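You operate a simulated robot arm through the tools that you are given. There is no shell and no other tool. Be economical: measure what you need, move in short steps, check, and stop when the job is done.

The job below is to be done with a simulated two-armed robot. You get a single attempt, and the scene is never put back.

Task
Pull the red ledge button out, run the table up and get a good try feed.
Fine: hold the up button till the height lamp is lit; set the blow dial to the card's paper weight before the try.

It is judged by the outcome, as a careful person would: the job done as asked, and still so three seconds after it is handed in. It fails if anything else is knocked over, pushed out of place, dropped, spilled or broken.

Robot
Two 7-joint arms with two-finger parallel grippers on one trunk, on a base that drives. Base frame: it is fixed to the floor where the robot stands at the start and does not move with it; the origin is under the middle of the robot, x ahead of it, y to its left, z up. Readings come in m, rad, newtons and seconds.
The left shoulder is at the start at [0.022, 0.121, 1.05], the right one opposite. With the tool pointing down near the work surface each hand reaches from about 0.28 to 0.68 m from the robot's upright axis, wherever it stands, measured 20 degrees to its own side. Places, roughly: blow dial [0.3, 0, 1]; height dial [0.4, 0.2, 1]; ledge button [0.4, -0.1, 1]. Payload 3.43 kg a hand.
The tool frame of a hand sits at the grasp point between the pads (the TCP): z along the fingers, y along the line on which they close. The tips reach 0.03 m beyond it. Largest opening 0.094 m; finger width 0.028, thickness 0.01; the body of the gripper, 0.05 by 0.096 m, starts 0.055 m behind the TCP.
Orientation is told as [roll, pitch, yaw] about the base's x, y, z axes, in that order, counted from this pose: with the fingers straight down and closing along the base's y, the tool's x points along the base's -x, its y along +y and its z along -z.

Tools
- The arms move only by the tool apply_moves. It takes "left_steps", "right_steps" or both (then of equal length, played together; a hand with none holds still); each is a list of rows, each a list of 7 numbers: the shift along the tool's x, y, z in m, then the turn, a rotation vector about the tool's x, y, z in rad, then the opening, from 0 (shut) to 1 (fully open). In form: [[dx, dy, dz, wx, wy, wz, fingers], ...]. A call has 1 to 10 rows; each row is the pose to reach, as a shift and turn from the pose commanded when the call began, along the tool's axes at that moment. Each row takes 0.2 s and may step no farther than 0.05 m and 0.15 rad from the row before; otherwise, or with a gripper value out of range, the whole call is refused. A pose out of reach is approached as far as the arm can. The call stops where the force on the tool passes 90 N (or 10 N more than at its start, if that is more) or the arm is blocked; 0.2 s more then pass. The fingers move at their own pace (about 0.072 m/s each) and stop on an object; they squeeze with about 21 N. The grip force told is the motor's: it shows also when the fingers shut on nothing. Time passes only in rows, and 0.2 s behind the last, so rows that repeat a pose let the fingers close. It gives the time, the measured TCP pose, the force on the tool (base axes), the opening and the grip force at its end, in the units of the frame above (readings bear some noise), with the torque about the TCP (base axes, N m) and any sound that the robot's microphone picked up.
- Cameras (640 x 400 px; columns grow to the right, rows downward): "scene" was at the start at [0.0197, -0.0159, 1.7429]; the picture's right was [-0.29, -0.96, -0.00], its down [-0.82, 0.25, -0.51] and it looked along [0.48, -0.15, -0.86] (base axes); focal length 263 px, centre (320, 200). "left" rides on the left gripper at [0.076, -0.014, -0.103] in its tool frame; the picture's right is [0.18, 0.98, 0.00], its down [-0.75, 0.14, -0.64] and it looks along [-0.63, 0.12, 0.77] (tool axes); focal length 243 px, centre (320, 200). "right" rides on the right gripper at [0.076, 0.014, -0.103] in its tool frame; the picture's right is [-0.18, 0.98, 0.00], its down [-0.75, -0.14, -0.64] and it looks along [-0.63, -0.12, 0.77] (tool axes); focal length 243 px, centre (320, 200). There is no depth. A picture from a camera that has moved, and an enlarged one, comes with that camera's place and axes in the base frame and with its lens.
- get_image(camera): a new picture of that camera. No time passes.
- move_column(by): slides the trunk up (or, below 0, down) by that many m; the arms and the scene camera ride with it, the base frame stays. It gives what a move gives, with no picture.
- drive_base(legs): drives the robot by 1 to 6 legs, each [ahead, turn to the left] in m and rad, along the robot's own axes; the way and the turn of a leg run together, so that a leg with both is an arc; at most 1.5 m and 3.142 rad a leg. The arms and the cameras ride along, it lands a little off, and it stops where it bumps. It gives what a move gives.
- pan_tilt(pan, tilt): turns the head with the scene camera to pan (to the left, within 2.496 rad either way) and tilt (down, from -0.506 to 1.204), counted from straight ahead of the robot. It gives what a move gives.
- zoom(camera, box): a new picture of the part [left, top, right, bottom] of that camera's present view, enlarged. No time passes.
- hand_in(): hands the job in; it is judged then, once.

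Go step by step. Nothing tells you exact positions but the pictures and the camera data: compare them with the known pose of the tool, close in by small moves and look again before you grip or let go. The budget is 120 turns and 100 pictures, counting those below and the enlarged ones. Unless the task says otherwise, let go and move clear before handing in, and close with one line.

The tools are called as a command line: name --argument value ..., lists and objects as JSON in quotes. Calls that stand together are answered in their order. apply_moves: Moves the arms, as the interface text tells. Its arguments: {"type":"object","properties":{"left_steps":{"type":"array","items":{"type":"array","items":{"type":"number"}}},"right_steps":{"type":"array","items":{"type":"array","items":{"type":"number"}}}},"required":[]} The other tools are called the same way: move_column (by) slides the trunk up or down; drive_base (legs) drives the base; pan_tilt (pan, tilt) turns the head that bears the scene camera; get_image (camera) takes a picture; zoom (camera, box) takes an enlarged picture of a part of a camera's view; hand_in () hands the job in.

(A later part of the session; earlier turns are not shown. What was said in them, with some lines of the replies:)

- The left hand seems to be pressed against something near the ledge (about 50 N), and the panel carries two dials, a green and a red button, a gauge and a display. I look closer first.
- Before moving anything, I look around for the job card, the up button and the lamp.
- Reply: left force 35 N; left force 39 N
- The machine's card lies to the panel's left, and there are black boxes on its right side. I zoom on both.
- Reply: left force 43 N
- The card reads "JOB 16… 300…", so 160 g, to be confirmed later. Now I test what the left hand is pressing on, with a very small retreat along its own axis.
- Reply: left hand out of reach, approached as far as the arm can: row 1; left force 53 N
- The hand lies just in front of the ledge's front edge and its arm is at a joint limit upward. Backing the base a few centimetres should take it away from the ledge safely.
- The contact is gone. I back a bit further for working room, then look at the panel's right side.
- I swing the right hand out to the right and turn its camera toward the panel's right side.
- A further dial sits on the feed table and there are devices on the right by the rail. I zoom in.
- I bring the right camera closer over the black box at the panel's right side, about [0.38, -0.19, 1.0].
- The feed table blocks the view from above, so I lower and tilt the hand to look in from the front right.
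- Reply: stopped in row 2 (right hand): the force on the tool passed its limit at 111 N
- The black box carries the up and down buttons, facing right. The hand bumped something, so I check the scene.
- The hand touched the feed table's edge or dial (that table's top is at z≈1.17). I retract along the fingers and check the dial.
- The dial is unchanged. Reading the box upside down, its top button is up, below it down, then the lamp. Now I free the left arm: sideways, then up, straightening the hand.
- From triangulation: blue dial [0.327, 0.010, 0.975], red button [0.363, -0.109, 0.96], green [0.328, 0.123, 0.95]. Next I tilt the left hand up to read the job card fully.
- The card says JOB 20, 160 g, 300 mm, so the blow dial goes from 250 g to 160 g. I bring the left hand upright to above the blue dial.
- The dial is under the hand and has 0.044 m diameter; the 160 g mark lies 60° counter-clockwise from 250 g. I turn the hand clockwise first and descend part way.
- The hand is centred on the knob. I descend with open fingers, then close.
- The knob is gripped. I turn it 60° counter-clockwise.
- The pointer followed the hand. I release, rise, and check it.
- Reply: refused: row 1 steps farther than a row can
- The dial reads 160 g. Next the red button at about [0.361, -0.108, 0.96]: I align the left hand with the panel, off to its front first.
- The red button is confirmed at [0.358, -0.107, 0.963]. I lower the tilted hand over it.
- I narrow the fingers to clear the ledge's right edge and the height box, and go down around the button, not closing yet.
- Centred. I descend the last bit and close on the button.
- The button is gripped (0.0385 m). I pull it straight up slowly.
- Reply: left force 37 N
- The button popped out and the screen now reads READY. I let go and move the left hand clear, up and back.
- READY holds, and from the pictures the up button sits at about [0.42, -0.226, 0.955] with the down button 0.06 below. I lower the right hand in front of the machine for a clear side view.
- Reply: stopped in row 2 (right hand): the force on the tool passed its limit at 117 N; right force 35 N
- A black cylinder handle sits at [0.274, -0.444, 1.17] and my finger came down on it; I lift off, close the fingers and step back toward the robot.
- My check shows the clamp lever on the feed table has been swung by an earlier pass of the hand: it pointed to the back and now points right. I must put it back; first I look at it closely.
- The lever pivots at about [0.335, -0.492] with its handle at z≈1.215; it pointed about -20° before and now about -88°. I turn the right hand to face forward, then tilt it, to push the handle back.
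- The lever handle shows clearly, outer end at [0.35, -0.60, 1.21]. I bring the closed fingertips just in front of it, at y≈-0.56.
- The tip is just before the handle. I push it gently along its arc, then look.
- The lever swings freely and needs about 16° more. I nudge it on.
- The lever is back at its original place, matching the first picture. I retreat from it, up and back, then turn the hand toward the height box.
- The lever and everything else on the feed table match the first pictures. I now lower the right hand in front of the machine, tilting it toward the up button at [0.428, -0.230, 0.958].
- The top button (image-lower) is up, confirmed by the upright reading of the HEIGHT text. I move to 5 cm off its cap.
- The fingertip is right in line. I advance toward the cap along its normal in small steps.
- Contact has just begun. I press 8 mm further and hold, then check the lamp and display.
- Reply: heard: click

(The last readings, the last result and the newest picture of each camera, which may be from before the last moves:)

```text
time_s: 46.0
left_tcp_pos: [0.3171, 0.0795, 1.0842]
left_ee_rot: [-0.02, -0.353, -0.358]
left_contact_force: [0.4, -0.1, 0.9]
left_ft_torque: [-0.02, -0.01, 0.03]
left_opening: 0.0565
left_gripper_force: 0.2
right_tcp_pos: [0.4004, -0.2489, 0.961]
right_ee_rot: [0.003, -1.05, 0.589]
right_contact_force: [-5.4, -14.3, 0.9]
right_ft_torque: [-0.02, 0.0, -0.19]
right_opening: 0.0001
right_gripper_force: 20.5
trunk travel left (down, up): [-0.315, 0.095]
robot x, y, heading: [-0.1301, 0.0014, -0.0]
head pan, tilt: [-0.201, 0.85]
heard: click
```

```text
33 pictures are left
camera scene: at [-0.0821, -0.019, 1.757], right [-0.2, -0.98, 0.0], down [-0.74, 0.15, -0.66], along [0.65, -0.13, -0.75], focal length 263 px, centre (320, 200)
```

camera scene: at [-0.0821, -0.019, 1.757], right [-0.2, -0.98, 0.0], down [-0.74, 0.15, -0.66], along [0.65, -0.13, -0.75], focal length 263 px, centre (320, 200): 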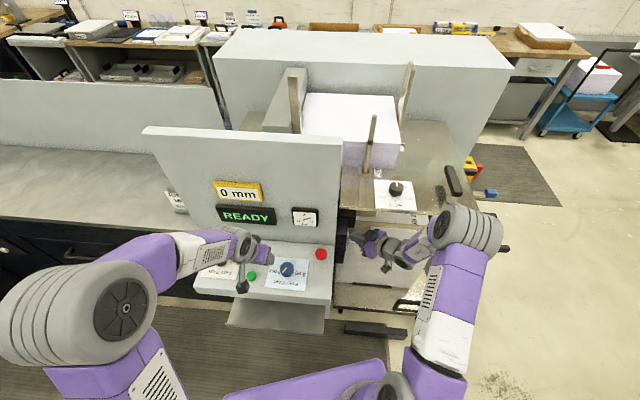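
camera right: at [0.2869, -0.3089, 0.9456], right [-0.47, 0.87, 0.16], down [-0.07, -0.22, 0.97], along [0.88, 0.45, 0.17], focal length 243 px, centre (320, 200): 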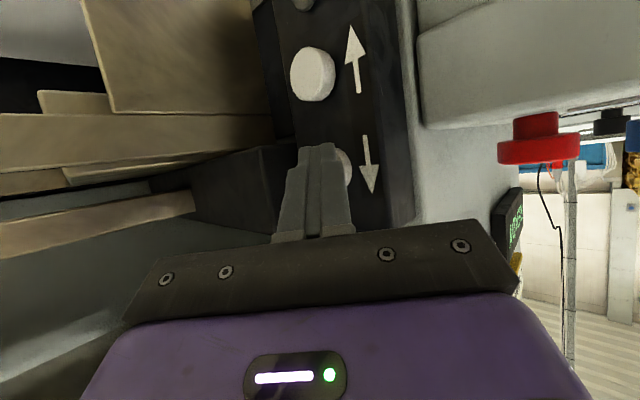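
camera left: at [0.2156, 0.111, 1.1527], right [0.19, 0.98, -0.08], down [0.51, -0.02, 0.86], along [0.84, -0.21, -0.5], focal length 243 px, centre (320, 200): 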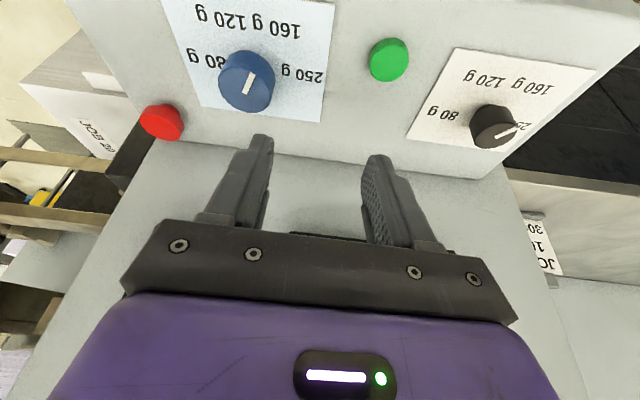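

A click was heard and the pile seems to rise. I keep holding and watch the lamp.

apply_moves --right_steps '[[0, 0, 0, 0, 0, 0, 0], [0, 0, 0, 0, 0, 0, 0], [0, 0, 0, 0, 0, 0, 0], [0, 0, 0, 0, 0, 0, 0], [0, 0, 0, 0, 0, 0, 0], [0, 0, 0, 0, 0, 0, 0], [0, 0, 0, 0, 0, 0, 0], [0, 0, 0, 0, 0, 0, 0]]'

zoom --camera "right" --box '[220, 0, 420, 120]'

zoom --camera "scene" --box '[310, 80, 470, 310]'

```text
time_s: 47.9
left_tcp_pos: [0.3175, 0.0797, 1.083]
left_ee_rot: [-0.019, -0.353, -0.357]
left_contact_force: [-0.7, 0.5, 0.1]
left_ft_torque: [0.01, 0.0, -0.01]
left_opening: 0.0566
left_gripper_force: 0.1
right_tcp_pos: [0.4005, -0.2499, 0.9606]
right_ee_rot: [0.004, -1.051, 0.593]
right_contact_force: [-4.6, -18.1, -0.3]
right_ft_torque: [-0.1, 0.03, -0.28]
right_opening: 0.0
right_gripper_force: 20.9
trunk travel left (down, up): [-0.315, 0.095]
robot x, y, heading: [-0.129, -0.0031, 0.002]
head pan, tilt: [-0.201, 0.85]
```

```text
3.20 times, centred on (320, 60) of right
camera zoom: at [0.2871, -0.3086, 0.9455], right [-0.48, 0.86, 0.16], down [-0.07, -0.22, 0.97], along [0.88, 0.45, 0.17], focal length 776 px, centre (320, 648)
```

zoom: 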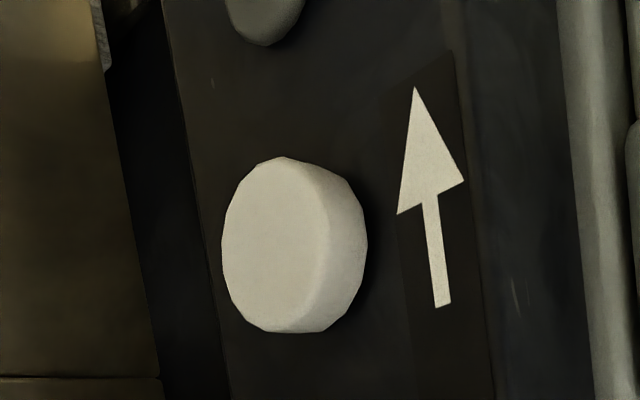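

```text
1.74 times, centred on (390, 195) of scene
camera zoom: at [-0.0819, -0.0194, 1.757], right [-0.2, -0.98, 0.0], down [-0.74, 0.15, -0.66], along [0.65, -0.13, -0.75], focal length 457 px, centre (198, 209)
```

zoom: 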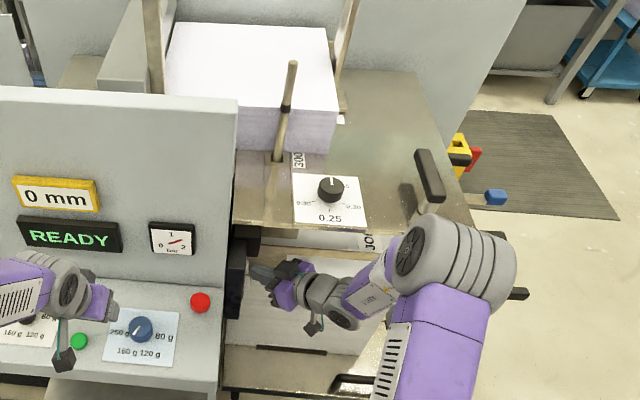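

The pile is rising; I keep holding.

apply_moves --right_steps '[[0, 0, 0, 0, 0, 0, 0], [0, 0, 0, 0, 0, 0, 0], [0, 0, 0, 0, 0, 0, 0], [0, 0, 0, 0, 0, 0, 0], [0, 0, 0, 0, 0, 0, 0], [0, 0, 0, 0, 0, 0, 0], [0, 0, 0, 0, 0, 0, 0], [0, 0, 0, 0, 0, 0, 0], [0, 0, 0, 0, 0, 0, 0], [0, 0, 0, 0, 0, 0, 0]]'

get_image --camera "right"

zoom --camera "scene" --box '[310, 80, 470, 310]'

```text
time_s: 50.0
left_tcp_pos: [0.3185, 0.0807, 1.0837]
left_ee_rot: [-0.02, -0.353, -0.358]
left_contact_force: [0.0, 0.2, -0.6]
left_ft_torque: [0.01, 0.01, 0.02]
left_opening: 0.0566
left_gripper_force: 0.0
right_tcp_pos: [0.4007, -0.2496, 0.9618]
right_ee_rot: [0.002, -1.052, 0.591]
right_contact_force: [-5.7, -18.2, 0.1]
right_ft_torque: [-0.03, 0.04, -0.23]
right_opening: 0.0
right_gripper_force: 21.3
trunk travel left (down, up): [-0.315, 0.095]
robot x, y, heading: [-0.1282, -0.0004, 0.002]
head pan, tilt: [-0.201, 0.85]
```

```text
30 pictures are left
camera right: at [0.2871, -0.3086, 0.9455], right [-0.48, 0.86, 0.16], down [-0.07, -0.22, 0.97], along [0.88, 0.45, 0.17], focal length 243 px, centre (320, 200)
```

right: 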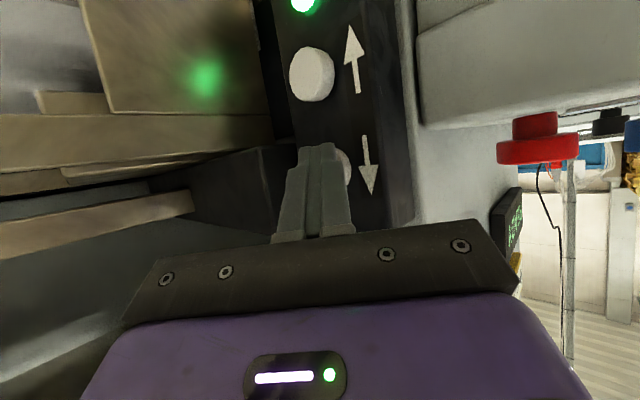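

```text
1.74 times, centred on (390, 195) of scene
camera zoom: at [-0.0819, -0.0194, 1.757], right [-0.2, -0.98, 0.0], down [-0.74, 0.15, -0.66], along [0.65, -0.13, -0.75], focal length 457 px, centre (198, 209)
```

zoom: 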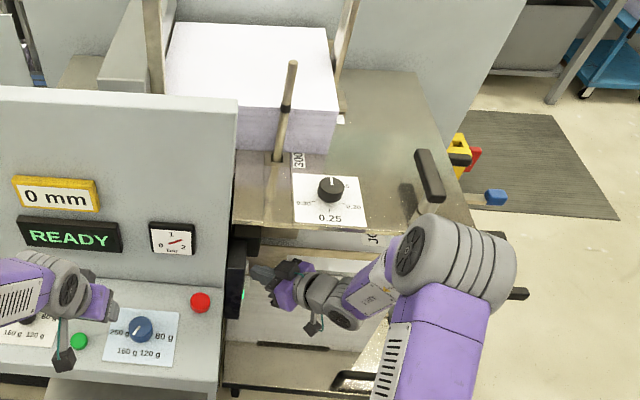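

The height lamp is lit green. I release the button, backing off along the same line.

apply_moves --right_steps '[[0.0101, -0.0144, -0.0178, 0, 0, 0, 0], [0.0203, -0.0287, -0.0356, 0, 0, 0, 0], [0.021, -0.024, -0.08, 0, 0, 0, 0], [0.023, -0.018, -0.125, 0, 0, 0, 0], [0.027, -0.01, -0.17, 0, 0, 0, 0], [0.032, 0.0, -0.215, 0, 0, 0, 0], [0.04, 0.0, -0.26, 0, 0, 0, 0]]'

get_image --camera "right"

get_image --camera "scene"

get_image --camera "left"

```text
time_s: 51.6
left_tcp_pos: [0.318, 0.082, 1.0827]
left_ee_rot: [-0.021, -0.352, -0.358]
left_contact_force: [0.7, 0.0, 1.1]
left_ft_torque: [-0.03, -0.01, 0.0]
left_opening: 0.0562
left_gripper_force: 0.1
right_tcp_pos: [0.1961, -0.384, 1.0549]
right_ee_rot: [0.003, -1.052, 0.594]
right_contact_force: [0.3, -1.4, -0.5]
right_ft_torque: [-0.01, -0.04, -0.01]
right_opening: 0.0002
right_gripper_force: 20.2
trunk travel left (down, up): [-0.315, 0.095]
robot x, y, heading: [-0.1276, 0.002, 0.006]
head pan, tilt: [-0.201, 0.85]
```

```text
28 pictures are left
camera right: at [0.0836, -0.4441, 1.0391], right [-0.48, 0.86, 0.16], down [-0.07, -0.22, 0.97], along [0.88, 0.45, 0.17], focal length 243 px, centre (320, 200)
```

right: 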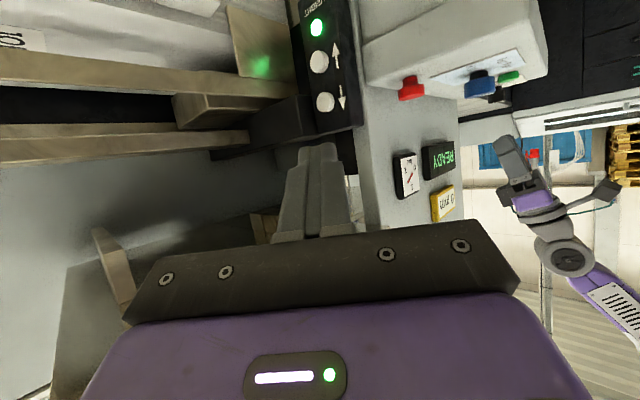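

```text
27 pictures are left
camera scene: at [-0.082, -0.0169, 1.757], right [-0.2, -0.98, 0.0], down [-0.74, 0.15, -0.66], along [0.65, -0.13, -0.75], focal length 263 px, centre (320, 200)
```

scene: 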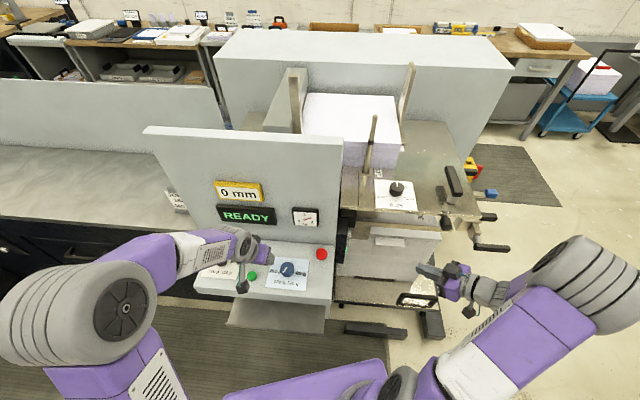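

```text
26 pictures are left
camera left: at [0.215, 0.1088, 1.1532], right [0.19, 0.98, -0.08], down [0.51, -0.03, 0.86], along [0.84, -0.21, -0.5], focal length 243 px, centre (320, 200)
```

left: 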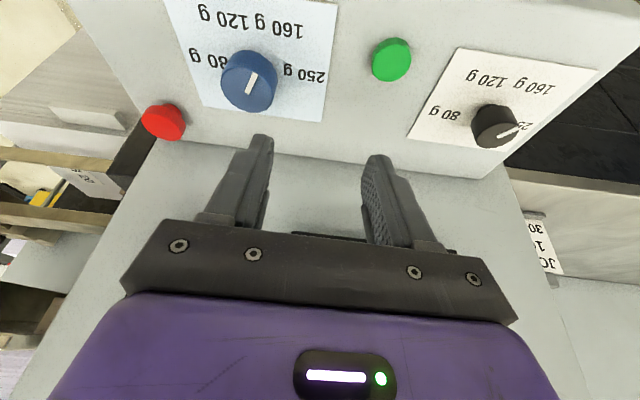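

The lamp stays lit after release and the screen reads READY. Next I close the left fingers and place them above the green button at [0.329, 0.126, 0.96].

apply_moves --left_steps '[[0.006, 0.022, 0.01, 0, 0, 0, 0], [0.012, 0.0453, 0.02, 0, 0, 0, 0], [0.0252, 0.0453, 0.0471, 0, 0, 0, 0], [0.0252, 0.0453, 0.0471, 0, 0, 0, 0], [0.031, 0.0453, 0.063, 0, 0, 0, 0]]'

get_image --camera "left"

```text
time_s: 52.9
left_tcp_pos: [0.3287, 0.1264, 1.0113]
left_ee_rot: [-0.023, -0.352, -0.357]
left_contact_force: [-0.2, 0.5, 0.1]
left_ft_torque: [0.01, 0.0, -0.02]
left_opening: 0.0
left_gripper_force: 21.4
right_tcp_pos: [0.1991, -0.3848, 1.0548]
right_ee_rot: [0.001, -1.053, 0.594]
right_contact_force: [0.5, 0.6, 0.4]
right_ft_torque: [0.02, -0.01, 0.05]
right_opening: 0.0001
right_gripper_force: 20.8
trunk travel left (down, up): [-0.315, 0.095]
robot x, y, heading: [-0.1226, 0.0007, 0.003]
head pan, tilt: [-0.201, 0.85]
```

```text
25 pictures are left
camera left: at [0.2253, 0.153, 1.0815], right [0.19, 0.98, -0.08], down [0.51, -0.02, 0.86], along [0.84, -0.2, -0.5], focal length 243 px, centre (320, 200)
```

left: 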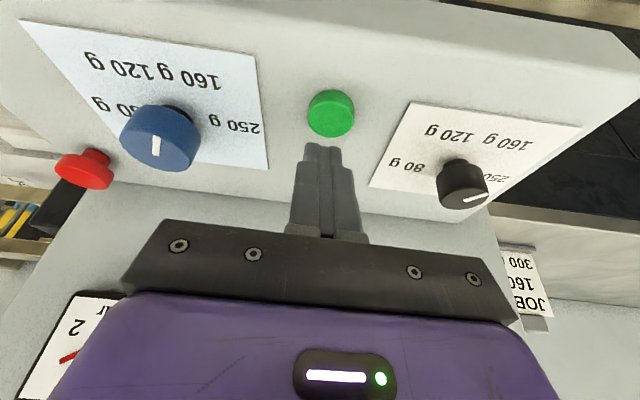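

Before the try, I verify the blow dial pointer once more and the finger position over the green button.

zoom --camera "left" --box '[60, 30, 280, 190]'

zoom --camera "scene" --box '[250, 240, 330, 300]'

```text
2.50 times, centred on (170, 110) of left
camera zoom: at [0.2253, 0.153, 1.0815], right [0.19, 0.98, -0.08], down [0.51, -0.02, 0.86], along [0.84, -0.2, -0.5], focal length 606 px, centre (695, 425)
```

zoom: 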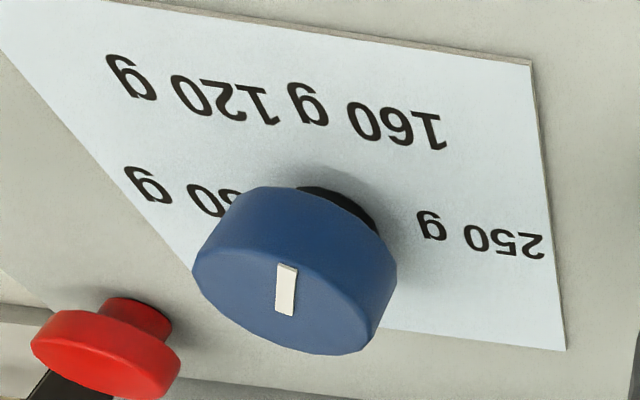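

```text
6.67 times, centred on (290, 270) of scene
camera zoom: at [-0.0798, -0.0166, 1.7569], right [-0.2, -0.98, 0.0], down [-0.74, 0.15, -0.66], along [0.65, -0.13, -0.75], focal length 1750 px, centre (520, -267)
```

zoom: 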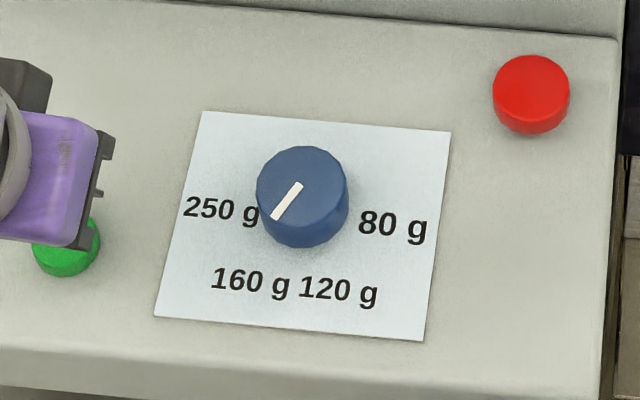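

The dial is at 160 g. I now press the green button slowly.

apply_moves --left_steps '[[0.0034, 0.004, 0.0094, 0, 0, 0, 0], [0.0059, 0.004, 0.016, 0, 0, 0, 0], [0.0076, 0.004, 0.0207, 0, 0, 0, 0], [0.009, 0.004, 0.0244, 0, 0, 0, 0]]'

get_image --camera "left"

zoom --camera "scene" --box '[180, 60, 420, 300]'

```text
time_s: 53.9
left_tcp_pos: [0.3292, 0.1291, 0.9872]
left_ee_rot: [-0.023, -0.353, -0.358]
left_contact_force: [0.6, -0.2, 1.3]
left_ft_torque: [0.0, 0.01, 0.0]
left_opening: 0.0002
left_gripper_force: 21.2
right_tcp_pos: [0.1985, -0.3848, 1.0544]
right_ee_rot: [0.002, -1.052, 0.596]
right_contact_force: [0.3, -0.4, 0.5]
right_ft_torque: [0.02, 0.0, 0.0]
right_opening: 0.0
right_gripper_force: 20.6
trunk travel left (down, up): [-0.315, 0.095]
robot x, y, heading: [-0.1276, -0.0012, -0.002]
head pan, tilt: [-0.201, 0.85]
```

```text
22 pictures are left
camera left: at [0.2259, 0.156, 1.0559], right [0.19, 0.98, -0.08], down [0.51, -0.02, 0.86], along [0.84, -0.21, -0.5], focal length 243 px, centre (320, 200)
```

left: 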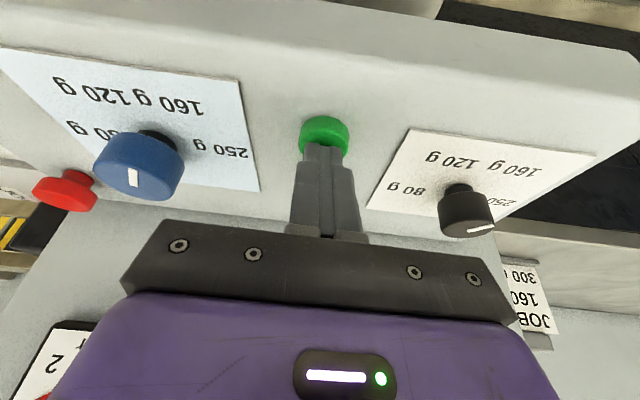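

```text
1.67 times, centred on (300, 180) of scene
camera zoom: at [-0.0811, -0.0163, 1.757], right [-0.2, -0.98, 0.0], down [-0.74, 0.15, -0.66], along [0.65, -0.13, -0.75], focal length 438 px, centre (353, 233)
```

zoom: 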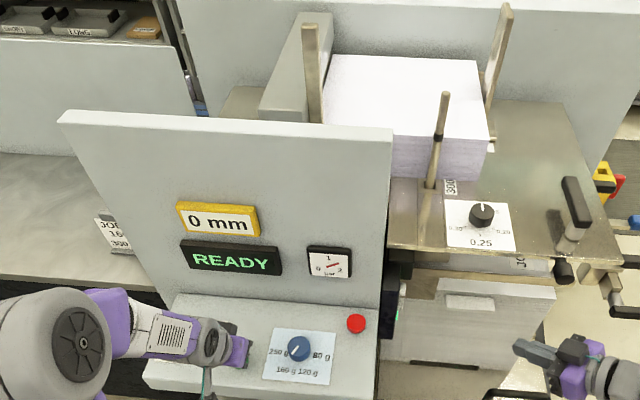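

No contact yet; I go on a few millimetres more.

apply_moves --left_steps '[[0.0012, 0, 0.0033, 0, 0, 0, 0], [0.0024, 0, 0.0066, 0, 0, 0, 0], [0.0036, 0, 0.0099, 0, 0, 0, 0], [0.0036, 0, 0.0099, 0, 0, 0, 0]]'

```text
time_s: 54.9
left_tcp_pos: [0.3288, 0.1293, 0.9791]
left_ee_rot: [-0.021, -0.359, -0.357]
left_contact_force: [-4.0, 3.5, 32.0]
left_ft_torque: [0.2, 0.2, -0.13]
left_opening: 0.0002
left_gripper_force: 20.9
right_tcp_pos: [0.1955, -0.3848, 1.0551]
right_ee_rot: [-0.001, -1.054, 0.597]
right_contact_force: [0.0, 0.0, -1.4]
right_ft_torque: [0.0, -0.02, -0.01]
right_opening: 0.0
right_gripper_force: 21.7
trunk travel left (down, up): [-0.315, 0.095]
robot x, y, heading: [-0.1295, -0.0022, -0.0]
head pan, tilt: [-0.201, 0.85]
heard: click
```

A click came with 32 N. I release the button straight up and look at the result.

apply_moves --left_steps '[[-0.006, 0, -0.0165, 0, 0, 0, 0], [-0.015, 0, -0.042, 0, 0, 0, 0], [-0.015, 0, -0.08, 0, 0, 0, 0]]'

zoom --camera "scene" --box '[180, 60, 420, 300]'

get_image --camera "right"

```text
time_s: 55.6
left_tcp_pos: [0.3132, 0.1353, 1.0544]
left_ee_rot: [-0.023, -0.351, -0.359]
left_contact_force: [-0.1, -0.3, 0.7]
left_ft_torque: [0.0, -0.04, -0.04]
left_opening: 0.0
left_gripper_force: 20.9
right_tcp_pos: [0.1971, -0.3839, 1.0538]
right_ee_rot: [0.001, -1.054, 0.594]
right_contact_force: [-0.2, 0.1, 0.1]
right_ft_torque: [-0.01, 0.0, -0.01]
right_opening: 0.0
right_gripper_force: 21.2
trunk travel left (down, up): [-0.315, 0.095]
robot x, y, heading: [-0.1255, -0.001, -0.0]
head pan, tilt: [-0.201, 0.85]
```

```text
1.67 times, centred on (300, 180) of scene
camera zoom: at [-0.0823, -0.0159, 1.757], right [-0.2, -0.98, 0.0], down [-0.74, 0.15, -0.66], along [0.65, -0.13, -0.75], focal length 438 px, centre (353, 233)
```

zoom: 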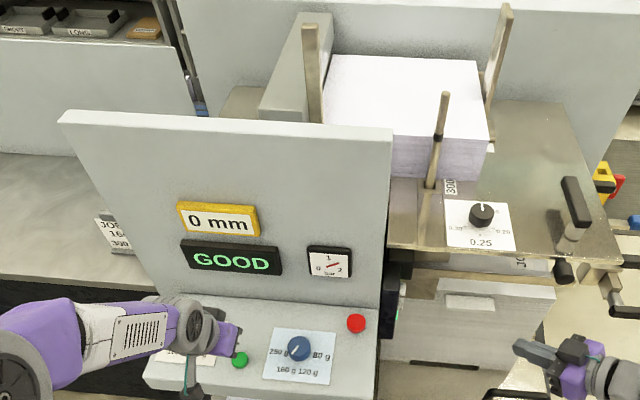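

```text
19 pictures are left
camera right: at [0.0839, -0.4437, 1.0391], right [-0.48, 0.86, 0.16], down [-0.07, -0.22, 0.97], along [0.88, 0.45, 0.17], focal length 243 px, centre (320, 200)
```

right: 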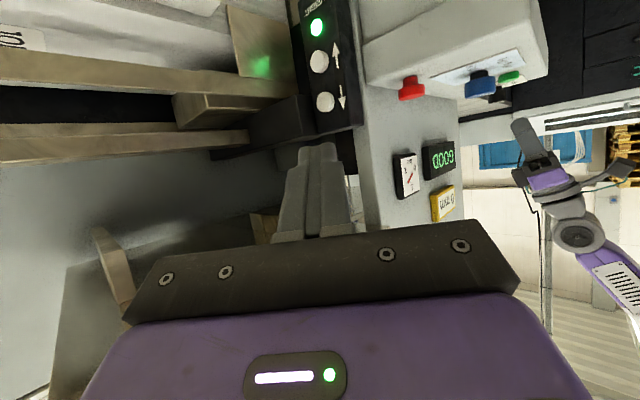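

The display shows GOOD, the height lamp is lit and the red button is out. I move the left hand clear of the ledge and confirm the state.

apply_moves --left_steps '[[0.02, 0, -0.04, 0, 0, 0, 0.2], [0.05, 0.02, -0.07, 0, 0, 0, 0.2], [0.08, 0.04, -0.09, 0, 0, 0, 0.2], [0.08, 0.04, -0.09, 0, 0, 0, 0.2], [0.08, 0.04, -0.09, 0, 0, 0, 0.2]]'

get_image --camera "scene"

```text
time_s: 56.9
left_tcp_pos: [0.2299, 0.2121, 1.1119]
left_ee_rot: [-0.022, -0.353, -0.357]
left_contact_force: [-0.2, -0.3, -0.2]
left_ft_torque: [0.01, 0.0, -0.03]
left_opening: 0.0191
left_gripper_force: 0.0
right_tcp_pos: [0.1966, -0.3828, 1.0546]
right_ee_rot: [0.0, -1.053, 0.595]
right_contact_force: [1.0, -0.1, -0.1]
right_ft_torque: [-0.04, 0.01, 0.02]
right_opening: 0.0
right_gripper_force: 20.8
trunk travel left (down, up): [-0.315, 0.095]
robot x, y, heading: [-0.1244, -0.0006, 0.002]
head pan, tilt: [-0.201, 0.85]
```

```text
18 pictures are left
camera scene: at [-0.0814, -0.0159, 1.757], right [-0.2, -0.98, 0.0], down [-0.74, 0.15, -0.66], along [0.65, -0.13, -0.75], focal length 263 px, centre (320, 200)
```

scene: 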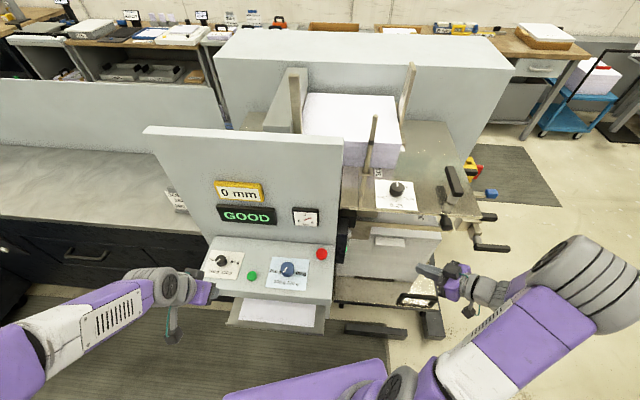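

The display still reads GOOD, a sheet lies in the tray below the ledge, and both hands are clear. I hand in.

hand_in

```text
The job is handed in.
```

The try feed came out GOOD: the red button is pulled out, the blow dial is at 160 g and the table is up with its height lamp lit; I also knocked the feed table's clamp lever aside with the right hand and set it back by eye to match the earlier picture.
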